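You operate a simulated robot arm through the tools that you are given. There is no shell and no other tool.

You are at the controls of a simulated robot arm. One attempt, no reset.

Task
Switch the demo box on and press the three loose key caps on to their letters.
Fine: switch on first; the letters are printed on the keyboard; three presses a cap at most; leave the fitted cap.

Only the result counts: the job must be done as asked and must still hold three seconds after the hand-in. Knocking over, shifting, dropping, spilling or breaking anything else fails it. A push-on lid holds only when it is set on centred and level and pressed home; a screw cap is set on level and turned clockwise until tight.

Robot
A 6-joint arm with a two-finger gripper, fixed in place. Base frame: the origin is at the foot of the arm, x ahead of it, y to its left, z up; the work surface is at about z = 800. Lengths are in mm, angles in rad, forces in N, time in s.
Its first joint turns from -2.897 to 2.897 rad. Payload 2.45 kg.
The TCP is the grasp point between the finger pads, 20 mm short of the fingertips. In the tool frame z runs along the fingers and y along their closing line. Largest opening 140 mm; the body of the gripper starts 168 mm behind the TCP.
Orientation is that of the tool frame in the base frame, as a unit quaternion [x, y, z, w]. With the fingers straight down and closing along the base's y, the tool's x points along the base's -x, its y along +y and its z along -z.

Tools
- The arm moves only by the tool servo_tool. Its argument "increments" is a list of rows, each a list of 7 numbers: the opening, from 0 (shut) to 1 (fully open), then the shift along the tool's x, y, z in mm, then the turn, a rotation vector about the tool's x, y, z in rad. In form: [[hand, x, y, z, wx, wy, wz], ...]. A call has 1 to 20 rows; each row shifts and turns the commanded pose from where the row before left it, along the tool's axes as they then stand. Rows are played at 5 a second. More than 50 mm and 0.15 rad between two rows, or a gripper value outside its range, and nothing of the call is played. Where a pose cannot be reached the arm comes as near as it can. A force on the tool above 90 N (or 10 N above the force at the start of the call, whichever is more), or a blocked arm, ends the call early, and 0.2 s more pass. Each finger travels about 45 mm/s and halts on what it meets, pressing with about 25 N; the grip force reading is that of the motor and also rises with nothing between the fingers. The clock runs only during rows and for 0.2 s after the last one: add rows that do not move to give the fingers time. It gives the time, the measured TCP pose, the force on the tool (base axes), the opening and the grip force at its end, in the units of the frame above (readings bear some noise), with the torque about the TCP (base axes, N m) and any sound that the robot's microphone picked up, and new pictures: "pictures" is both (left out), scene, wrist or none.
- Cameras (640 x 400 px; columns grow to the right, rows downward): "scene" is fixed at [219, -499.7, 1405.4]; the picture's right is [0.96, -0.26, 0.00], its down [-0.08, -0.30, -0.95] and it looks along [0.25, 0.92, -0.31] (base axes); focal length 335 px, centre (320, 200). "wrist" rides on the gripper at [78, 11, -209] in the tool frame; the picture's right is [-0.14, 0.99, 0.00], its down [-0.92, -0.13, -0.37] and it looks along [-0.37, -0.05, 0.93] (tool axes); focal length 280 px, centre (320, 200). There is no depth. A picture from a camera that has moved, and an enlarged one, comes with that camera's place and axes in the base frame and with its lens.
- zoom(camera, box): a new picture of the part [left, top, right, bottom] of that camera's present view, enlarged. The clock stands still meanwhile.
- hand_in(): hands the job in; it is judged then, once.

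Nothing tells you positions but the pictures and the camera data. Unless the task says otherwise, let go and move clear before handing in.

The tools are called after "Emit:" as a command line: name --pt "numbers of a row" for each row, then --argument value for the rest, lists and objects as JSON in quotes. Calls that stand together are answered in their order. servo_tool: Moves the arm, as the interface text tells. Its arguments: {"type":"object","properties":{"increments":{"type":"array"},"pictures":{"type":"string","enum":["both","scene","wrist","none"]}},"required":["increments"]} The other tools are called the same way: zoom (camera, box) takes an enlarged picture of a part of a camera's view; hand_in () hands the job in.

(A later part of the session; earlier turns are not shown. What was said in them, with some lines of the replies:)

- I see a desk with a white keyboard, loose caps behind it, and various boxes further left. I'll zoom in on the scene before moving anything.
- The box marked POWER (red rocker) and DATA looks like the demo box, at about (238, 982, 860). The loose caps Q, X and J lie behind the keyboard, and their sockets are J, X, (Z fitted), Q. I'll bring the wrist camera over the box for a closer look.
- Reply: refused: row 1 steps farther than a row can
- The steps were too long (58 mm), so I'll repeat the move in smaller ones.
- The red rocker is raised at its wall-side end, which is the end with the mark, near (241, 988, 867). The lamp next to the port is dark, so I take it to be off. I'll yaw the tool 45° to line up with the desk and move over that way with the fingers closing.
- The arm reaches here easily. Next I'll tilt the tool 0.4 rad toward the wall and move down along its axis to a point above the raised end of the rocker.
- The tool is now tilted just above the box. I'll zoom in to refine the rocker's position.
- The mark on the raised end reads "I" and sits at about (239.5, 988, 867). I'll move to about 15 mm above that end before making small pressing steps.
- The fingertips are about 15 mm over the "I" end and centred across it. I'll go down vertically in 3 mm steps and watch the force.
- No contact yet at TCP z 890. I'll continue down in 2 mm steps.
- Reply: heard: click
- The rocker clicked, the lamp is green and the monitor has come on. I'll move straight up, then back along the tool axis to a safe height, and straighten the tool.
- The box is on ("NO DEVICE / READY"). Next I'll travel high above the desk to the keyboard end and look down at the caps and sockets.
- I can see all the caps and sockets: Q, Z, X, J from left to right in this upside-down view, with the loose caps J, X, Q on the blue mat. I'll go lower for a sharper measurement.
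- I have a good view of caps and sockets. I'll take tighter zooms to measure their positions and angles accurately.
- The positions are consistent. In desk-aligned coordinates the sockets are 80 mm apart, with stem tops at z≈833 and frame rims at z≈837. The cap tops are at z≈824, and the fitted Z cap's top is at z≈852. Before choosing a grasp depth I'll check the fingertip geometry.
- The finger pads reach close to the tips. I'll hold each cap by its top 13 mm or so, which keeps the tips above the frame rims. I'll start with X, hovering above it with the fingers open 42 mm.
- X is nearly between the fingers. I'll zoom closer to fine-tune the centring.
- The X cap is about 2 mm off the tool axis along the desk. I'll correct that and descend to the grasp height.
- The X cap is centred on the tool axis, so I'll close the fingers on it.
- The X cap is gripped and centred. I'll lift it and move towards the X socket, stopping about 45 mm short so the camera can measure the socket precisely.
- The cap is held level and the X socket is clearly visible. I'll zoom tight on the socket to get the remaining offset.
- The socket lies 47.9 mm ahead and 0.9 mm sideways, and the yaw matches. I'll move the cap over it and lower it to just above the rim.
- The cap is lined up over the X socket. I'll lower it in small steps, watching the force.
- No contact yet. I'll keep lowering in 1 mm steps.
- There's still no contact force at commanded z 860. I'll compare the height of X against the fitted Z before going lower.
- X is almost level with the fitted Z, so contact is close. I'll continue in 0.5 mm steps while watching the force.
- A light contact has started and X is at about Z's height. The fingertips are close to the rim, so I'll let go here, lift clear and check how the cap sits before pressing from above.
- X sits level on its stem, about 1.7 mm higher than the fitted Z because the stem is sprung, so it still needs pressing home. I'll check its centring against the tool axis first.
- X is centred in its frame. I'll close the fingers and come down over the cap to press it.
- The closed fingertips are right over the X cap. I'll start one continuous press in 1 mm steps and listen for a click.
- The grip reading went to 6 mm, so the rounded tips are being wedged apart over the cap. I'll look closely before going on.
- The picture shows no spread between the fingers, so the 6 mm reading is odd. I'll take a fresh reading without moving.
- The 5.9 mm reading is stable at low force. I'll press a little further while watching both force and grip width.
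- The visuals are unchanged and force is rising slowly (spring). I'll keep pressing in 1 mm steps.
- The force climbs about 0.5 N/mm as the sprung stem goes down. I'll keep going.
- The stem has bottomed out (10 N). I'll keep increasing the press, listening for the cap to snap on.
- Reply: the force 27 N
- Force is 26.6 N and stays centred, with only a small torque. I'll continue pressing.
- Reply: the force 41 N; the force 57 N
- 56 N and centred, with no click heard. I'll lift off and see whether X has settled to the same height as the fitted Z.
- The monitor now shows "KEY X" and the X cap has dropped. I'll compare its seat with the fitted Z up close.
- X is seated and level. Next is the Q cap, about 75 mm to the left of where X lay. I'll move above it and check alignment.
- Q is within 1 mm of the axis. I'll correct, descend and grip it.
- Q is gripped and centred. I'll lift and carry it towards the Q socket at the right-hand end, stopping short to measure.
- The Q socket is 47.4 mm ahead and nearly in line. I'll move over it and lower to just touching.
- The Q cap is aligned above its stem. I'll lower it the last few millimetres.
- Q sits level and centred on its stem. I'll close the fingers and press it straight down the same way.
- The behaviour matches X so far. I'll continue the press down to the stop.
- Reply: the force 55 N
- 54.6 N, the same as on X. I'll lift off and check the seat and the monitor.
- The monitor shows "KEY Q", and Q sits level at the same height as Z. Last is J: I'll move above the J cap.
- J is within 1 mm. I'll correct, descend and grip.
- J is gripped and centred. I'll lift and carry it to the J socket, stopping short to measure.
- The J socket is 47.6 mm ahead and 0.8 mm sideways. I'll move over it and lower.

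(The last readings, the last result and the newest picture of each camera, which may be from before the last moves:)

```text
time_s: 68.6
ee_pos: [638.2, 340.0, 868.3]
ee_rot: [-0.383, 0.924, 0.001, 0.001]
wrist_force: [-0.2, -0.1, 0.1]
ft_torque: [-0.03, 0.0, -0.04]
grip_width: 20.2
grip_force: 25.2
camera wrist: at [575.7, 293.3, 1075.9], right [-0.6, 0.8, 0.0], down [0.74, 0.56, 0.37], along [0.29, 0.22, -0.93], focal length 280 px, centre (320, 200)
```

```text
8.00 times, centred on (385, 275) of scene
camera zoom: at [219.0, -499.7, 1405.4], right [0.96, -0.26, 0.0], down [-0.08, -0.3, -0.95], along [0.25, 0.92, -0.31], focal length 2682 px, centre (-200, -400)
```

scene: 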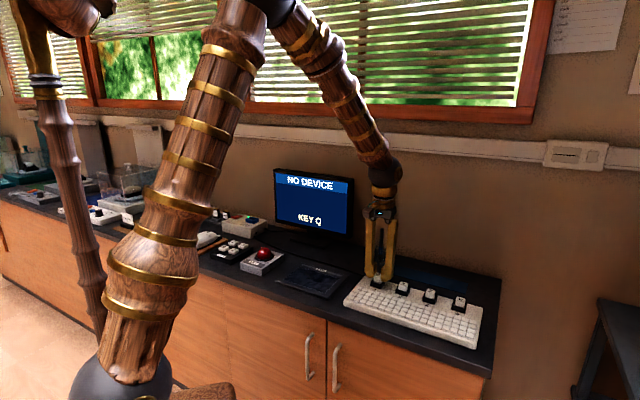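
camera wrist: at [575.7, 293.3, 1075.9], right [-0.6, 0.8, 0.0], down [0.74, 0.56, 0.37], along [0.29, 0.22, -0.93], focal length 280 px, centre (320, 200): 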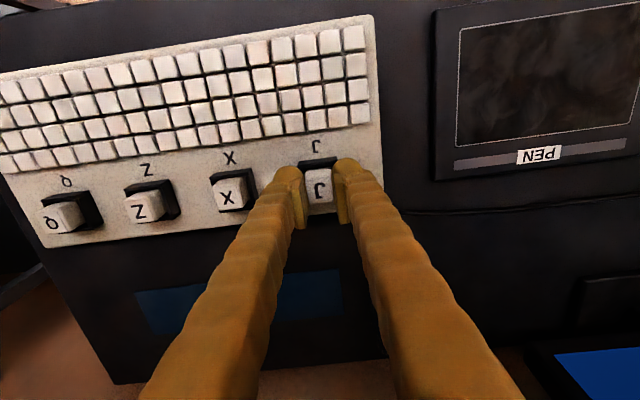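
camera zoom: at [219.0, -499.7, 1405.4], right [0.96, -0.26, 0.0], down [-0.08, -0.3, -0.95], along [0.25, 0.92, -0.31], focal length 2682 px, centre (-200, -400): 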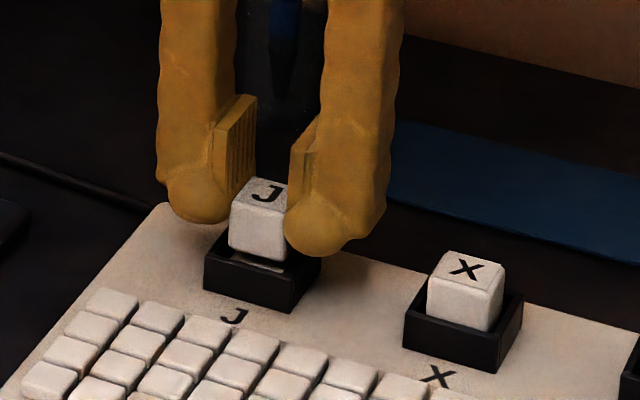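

Aligned as before. I'll lower to just touching, let go gently and lift clear to check.

Emit:
servo_tool --pt "0 0 0 2.5 0 0 0" --pt "0 0 0 2.5 0 0 0" --pt "0 0 0 2 0 0 0" --pt "0 0 0 0.7 0 0 0" --pt "0 0 0 0 0 0 0" --pt "0.18 0 0 0 0 0 0" --pt "0.25 0 0 0 0 0 0" --pt "0.28 0 0 0 0 0 0" --pt "0.28 0 0 -10 0 0 0" --pt "0.28 0 0 -20 0 0 0" --pt "0.28 0 0 -10 0 0 0" --pt "0.28 0 0 0 0 0 0"

Emit:
zoom --camera "wrist" --box '[295, 145, 345, 200]'

Emit:
zoom --camera "scene" --box '[365, 265, 395, 295]'

```text
time_s: 71.2
ee_pos: [638.5, 341.5, 899.2]
ee_rot: [-0.383, 0.924, 0.0, 0.0]
wrist_force: [0.5, 0.6, 0.0]
ft_torque: [0.03, -0.03, -0.02]
grip_width: 39.2
grip_force: 0.0
camera wrist: at [576.1, 293.8, 1107.6], right [-0.6, 0.8, 0.0], down [0.74, 0.56, 0.37], along [0.29, 0.22, -0.93], focal length 280 px, centre (320, 200)
```

scene: 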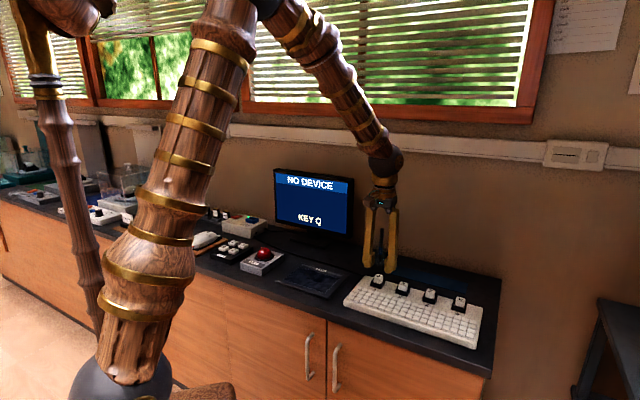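
wrist: 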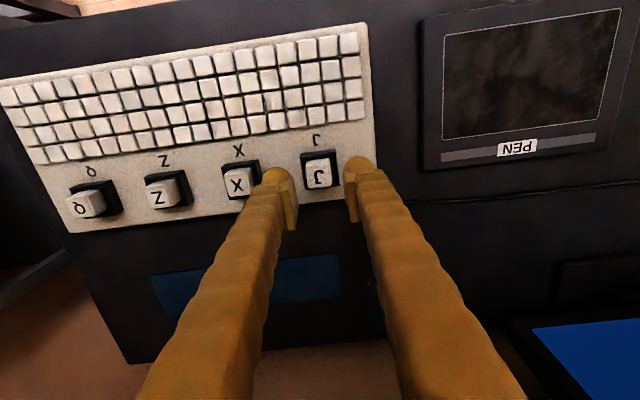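

```text
7.27 times, centred on (320, 172) of wrist
camera zoom: at [576.1, 293.8, 1107.6], right [-0.6, 0.8, 0.0], down [0.74, 0.56, 0.37], along [0.29, 0.22, -0.93], focal length 2039 px, centre (320, 400)
```

zoom: 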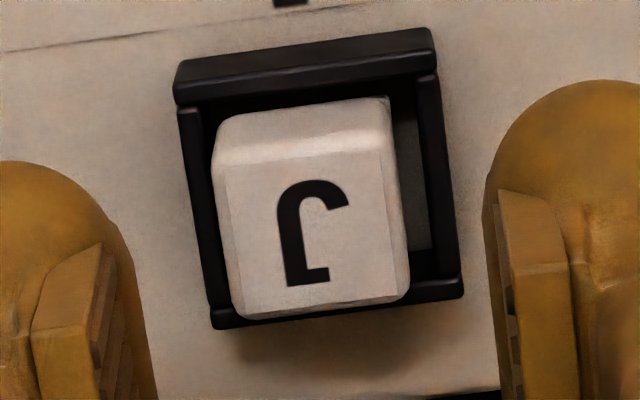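

```text
13.33 times, centred on (380, 280) of scene
camera zoom: at [219.0, -499.7, 1405.4], right [0.96, -0.26, 0.0], down [-0.08, -0.3, -0.95], along [0.25, 0.92, -0.31], focal length 4469 px, centre (-480, -867)
```

zoom: 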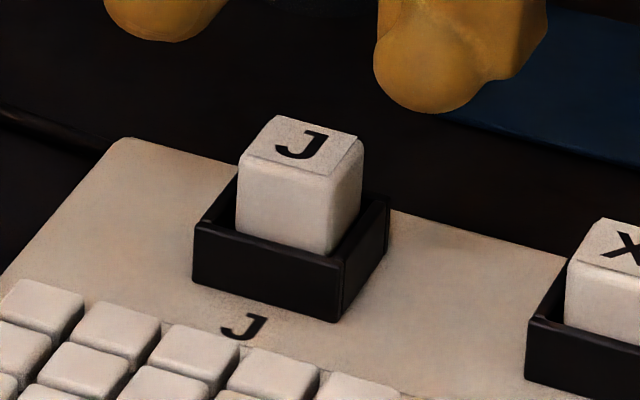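

J sits level and as well centred in its frame as the other two. I'll shift 0.7 mm to match its centre and close the fingers above it.

Emit:
servo_tool --pt "0 0 -0.7 0 0 0 0" --pt "0 0 0 0 0 0 0" --pt "0 0 0 0 0 0 0" --pt "0 0 0 10 0 0 0" --pt "0 0 0 10 0 0 0" --pt "0 0 0 3 0 0 0" --pt "0 0 0 0 0 0 0" --pictures "none"

Emit:
zoom --camera "scene" --box '[360, 250, 400, 295]'

Emit:
zoom --camera "wrist" --box '[260, 130, 380, 220]'

```text
time_s: 72.8
ee_pos: [639.8, 339.9, 878.2]
ee_rot: [-0.382, 0.924, 0.0, 0.0]
wrist_force: [-0.2, -0.6, -0.3]
ft_torque: [0.02, 0.03, 0.02]
grip_width: 0.0
grip_force: 24.7
```

```text
8.89 times, centred on (380, 272) of scene
camera zoom: at [219.0, -499.7, 1405.4], right [0.96, -0.26, 0.0], down [-0.08, -0.3, -0.95], along [0.25, 0.92, -0.31], focal length 2980 px, centre (-213, -444)
```

zoom: 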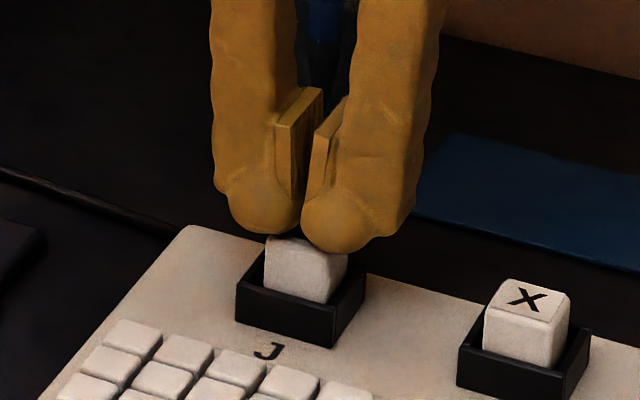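

```text
4.44 times, centred on (320, 175) of wrist
camera zoom: at [577.1, 292.9, 1084.7], right [-0.6, 0.8, 0.0], down [0.74, 0.56, 0.37], along [0.29, 0.22, -0.93], focal length 1246 px, centre (320, 311)
```

zoom: 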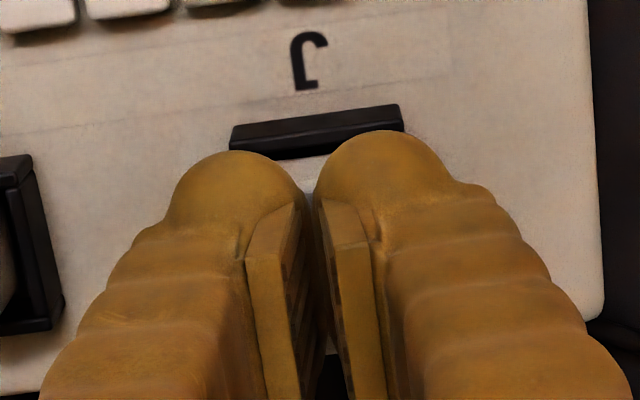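

The fingers are closed right over J. I'll press down to the stop.

Emit:
servo_tool --pt "0 0 0 1.5 0 0 0" --pt "0 0 0 1.5 0 0 0" --pt "0 0 0 1.5 0 0 0" --pt "0 0 0 1.5 0 0 0" --pt "0 0 0 1.5 0 0 0" --pt "0 0 0 1 0 0 0" --pt "0 0 0 0 0 0 0" --pictures "none"

Emit:
zoom --camera "scene" --box '[360, 250, 400, 295]'

```text
time_s: 74.4
ee_pos: [640.5, 339.3, 868.9]
ee_rot: [-0.383, 0.924, 0.001, 0.0]
wrist_force: [0.5, 0.4, 1.7]
ft_torque: [0.0, 0.04, 0.0]
grip_width: 6.0
grip_force: 25.2
```

```text
8.89 times, centred on (380, 272) of scene
camera zoom: at [219.0, -499.7, 1405.4], right [0.96, -0.26, 0.0], down [-0.08, -0.3, -0.95], along [0.25, 0.92, -0.31], focal length 2980 px, centre (-213, -444)
```

zoom: 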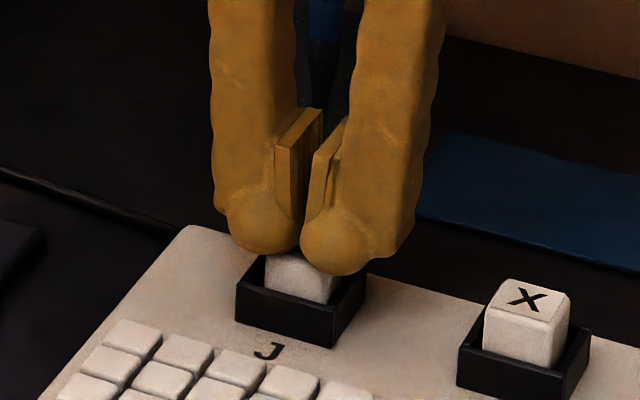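

Emit:
servo_tool --pt "0 0 0 1 0 0 0" --pt "0 0 0 1 0 0 0" --pt "0 0 0 1 0 0 0" --pt "0 0 0 1 0 0 0" --pt "0 0 0 1 0 0 0" --pt "0 0 0 1 0 0 0" --pt "0 0 0 0 0 0 0" --pictures "none"

```text
time_s: 76.0
ee_pos: [640.2, 340.7, 862.8]
ee_rot: [-0.383, 0.924, -0.001, 0.0]
wrist_force: [0.3, 0.5, 14.7]
ft_torque: [0.01, -0.02, -0.01]
grip_width: 5.8
grip_force: 25.1
```

The force profile is identical to the other two (14.7 N here). I'll finish the press, then lift off.

Emit:
servo_tool --pt "0 0 0 1 0 0 0" --pt "0 0 0 1 0 0 0" --pt "0 0 0 1 0 0 0" --pt "0 0 0 0 0 0 0" --pictures "none"

```text
time_s: 77.0
ee_pos: [640.9, 339.7, 860.9]
ee_rot: [-0.383, 0.924, 0.0, 0.001]
wrist_force: [-5.2, 2.6, 58.9]
ft_torque: [0.03, 0.15, 0.0]
grip_width: 6.0
grip_force: 24.9
```

Emit:
servo_tool --pt "0 0 0 -5 0 0 0" --pt "0 0 0 -10 0 0 0" --pt "0 0 0 -20 0 0 0" --pt "0.28 0 0 -10 0 0 0" --pt "0.28 0 0 0 0 0 0" --pt "0.28 0 0 0 0 0 0"

Emit:
zoom --camera "scene" --box '[365, 265, 395, 295]'

Emit:
zoom --camera "wrist" --box '[295, 145, 345, 200]'

Emit:
zoom --camera "scene" --box '[265, 160, 365, 245]'

```text
time_s: 78.4
ee_pos: [638.8, 339.4, 905.6]
ee_rot: [-0.383, 0.924, 0.001, 0.001]
wrist_force: [0.1, 0.3, 0.3]
ft_torque: [-0.02, 0.01, -0.01]
grip_width: 39.2
grip_force: 0.1
camera wrist: at [576.3, 292.7, 1113.2], right [-0.6, 0.8, 0.0], down [0.74, 0.56, 0.37], along [0.29, 0.22, -0.93], focal length 280 px, centre (320, 200)
```

scene: 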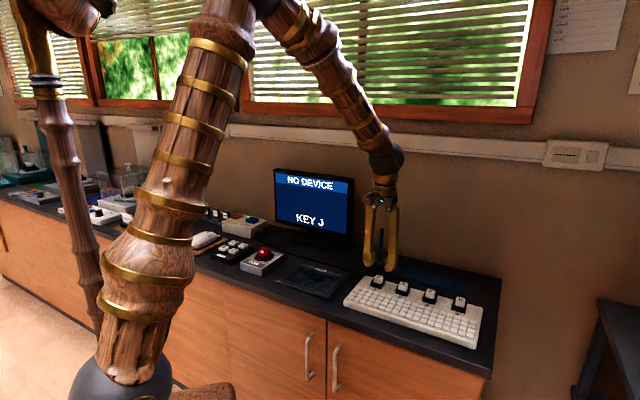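
wrist: 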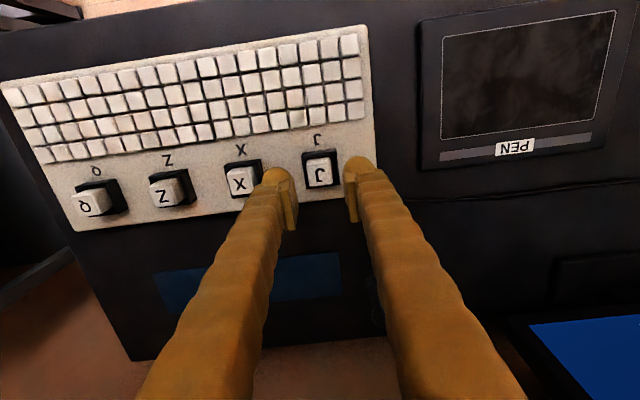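

```text
13.33 times, centred on (380, 280) of scene
camera zoom: at [219.0, -499.7, 1405.4], right [0.96, -0.26, 0.0], down [-0.08, -0.3, -0.95], along [0.25, 0.92, -0.31], focal length 4469 px, centre (-480, -867)
```

zoom: 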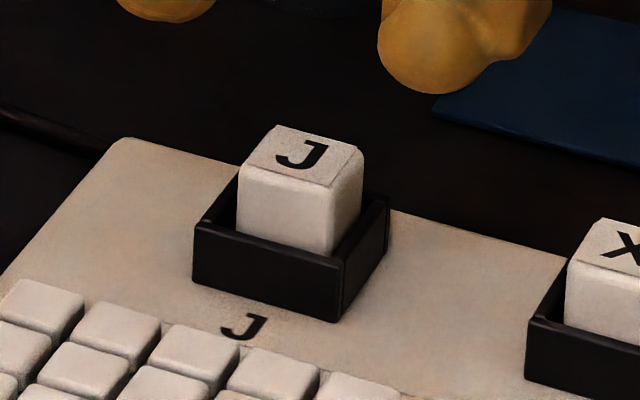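

```text
7.27 times, centred on (320, 172) of wrist
camera zoom: at [576.3, 292.7, 1113.2], right [-0.6, 0.8, 0.0], down [0.74, 0.56, 0.37], along [0.29, 0.22, -0.93], focal length 2039 px, centre (320, 400)
```

zoom: 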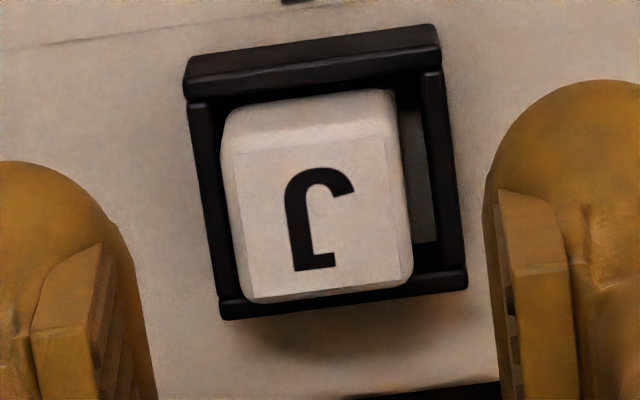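

```text
4.71 times, centred on (315, 202) of scene
camera zoom: at [219.0, -499.7, 1405.4], right [0.96, -0.26, 0.0], down [-0.08, -0.3, -0.95], along [0.25, 0.92, -0.31], focal length 1577 px, centre (344, 188)
```

zoom: 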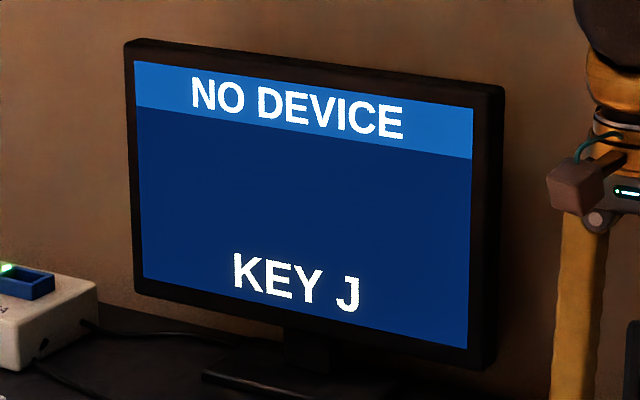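

The monitor shows "KEY J", and all three caps are down level with Z. I'll move clear upward and take a last overall check.

Emit:
servo_tool --pt "0.28 0 0 -30 0 0 0" --pt "0.28 0 0 -45 0 0 0" --pt "0.28 0 0 -45 0 0 0" --pt "0.28 0 0 -45 0 0 0" --pt "0.28 -30 -30 -20 0 0 0" --pt "0.28 -30 -35 0 0 0 0" --pt "0.28 -30 -35 0 0 0 0" --pt "0.28 -30 -35 0 0 0 0" --pt "0.28 0 0 0 0 0 0" --pt "0.28 0 0 0 0 0 0"

Emit:
zoom --camera "scene" --box '[340, 240, 490, 340]'

Emit:
zoom --camera "wrist" --box '[140, 0, 460, 200]'

Emit:
zoom --camera "scene" --box '[200, 190, 290, 250]'

```text
time_s: 80.6
ee_pos: [819.6, 327.0, 1091.6]
ee_rot: [-0.383, 0.924, 0.0, 0.0]
wrist_force: [0.7, 0.4, -0.6]
ft_torque: [0.0, 0.0, 0.01]
grip_width: 39.4
grip_force: 0.1
camera wrist: at [756.3, 280.0, 1299.0], right [-0.6, 0.8, 0.0], down [0.74, 0.56, 0.37], along [0.29, 0.22, -0.93], focal length 280 px, centre (320, 200)
```

scene: 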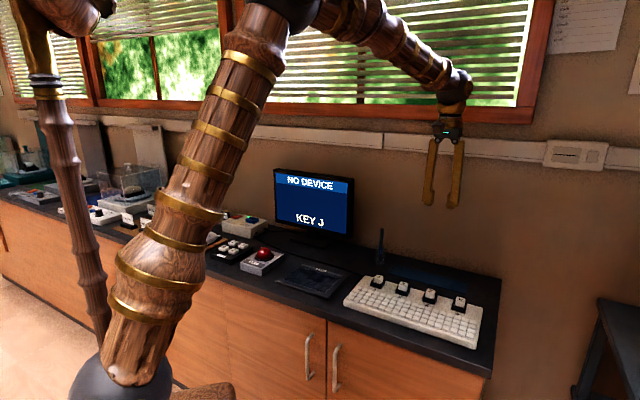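
wrist: 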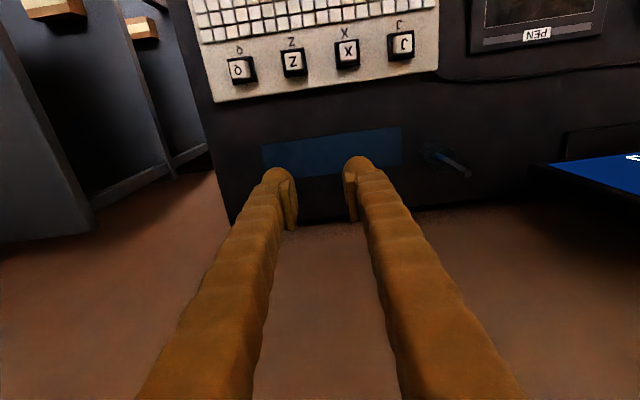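

```text
4.00 times, centred on (415, 290) of scene
camera zoom: at [219.0, -499.7, 1405.4], right [0.96, -0.26, 0.0], down [-0.08, -0.3, -0.95], along [0.25, 0.92, -0.31], focal length 1341 px, centre (-60, -160)
```

zoom: 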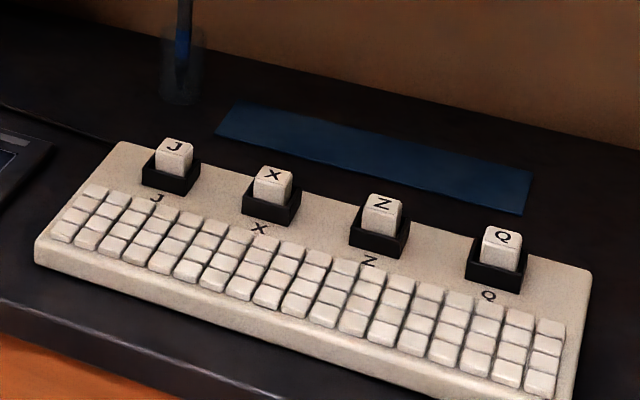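

```text
2.00 times, centred on (300, 100) of wrist
camera zoom: at [756.3, 280.0, 1299.0], right [-0.6, 0.8, 0.0], down [0.74, 0.56, 0.37], along [0.29, 0.22, -0.93], focal length 561 px, centre (360, 400)
```

zoom: 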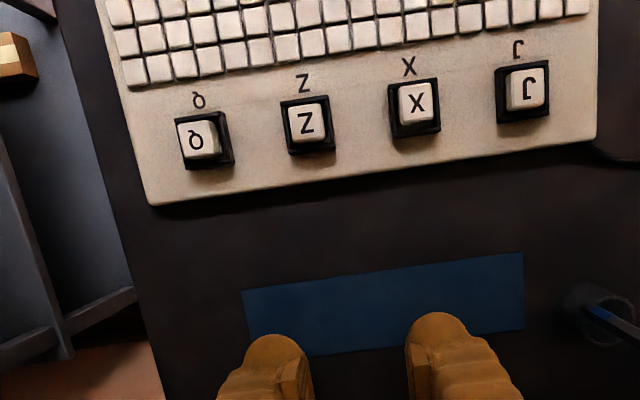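

```text
6.67 times, centred on (245, 220) of scene
camera zoom: at [219.0, -499.7, 1405.4], right [0.96, -0.26, 0.0], down [-0.08, -0.3, -0.95], along [0.25, 0.92, -0.31], focal length 2235 px, centre (820, 67)
```

zoom: 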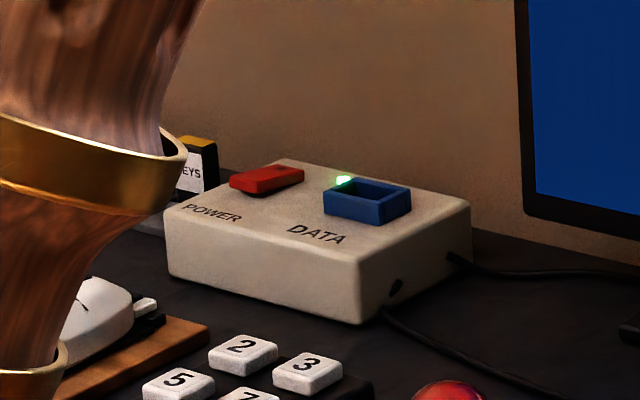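

The box is on (green lamp), and J, X and Q sit level on their own letters at the same height as the untouched Z. The arm is clear, so I'm handing in.

Emit:
hand_in

```text
The job is handed in.
```

The demo box is on, and the J, X and Q caps are pressed on to their letters. I've handed the job in, but no verdict came back.

- **Switch:** I pressed the "I" end of the red rocker before touching any cap. It clicked, the lamp went green and the monitor came on.
- **Caps:** Each cap was set on its stem, released, then pressed once from above to about 55–59 N. The monitor showed "KEY X", "KEY Q" and "KEY J" after each press. No click sounded on any of the caps. By my camera measurements, all three sit level and within about 1 mm of the height of the fitted Z.
- **Possible extra press on X:** X's stem dipped slightly while I was placing the cap, before the proper press. The monitor did not register it, and even if it counts, X had two presses, within your limit of three.
- **Everything else:** I didn't touch the fitted Z cap. The final pictures show nothing else moved. The arm was clear with its fingers empty at hand-in.
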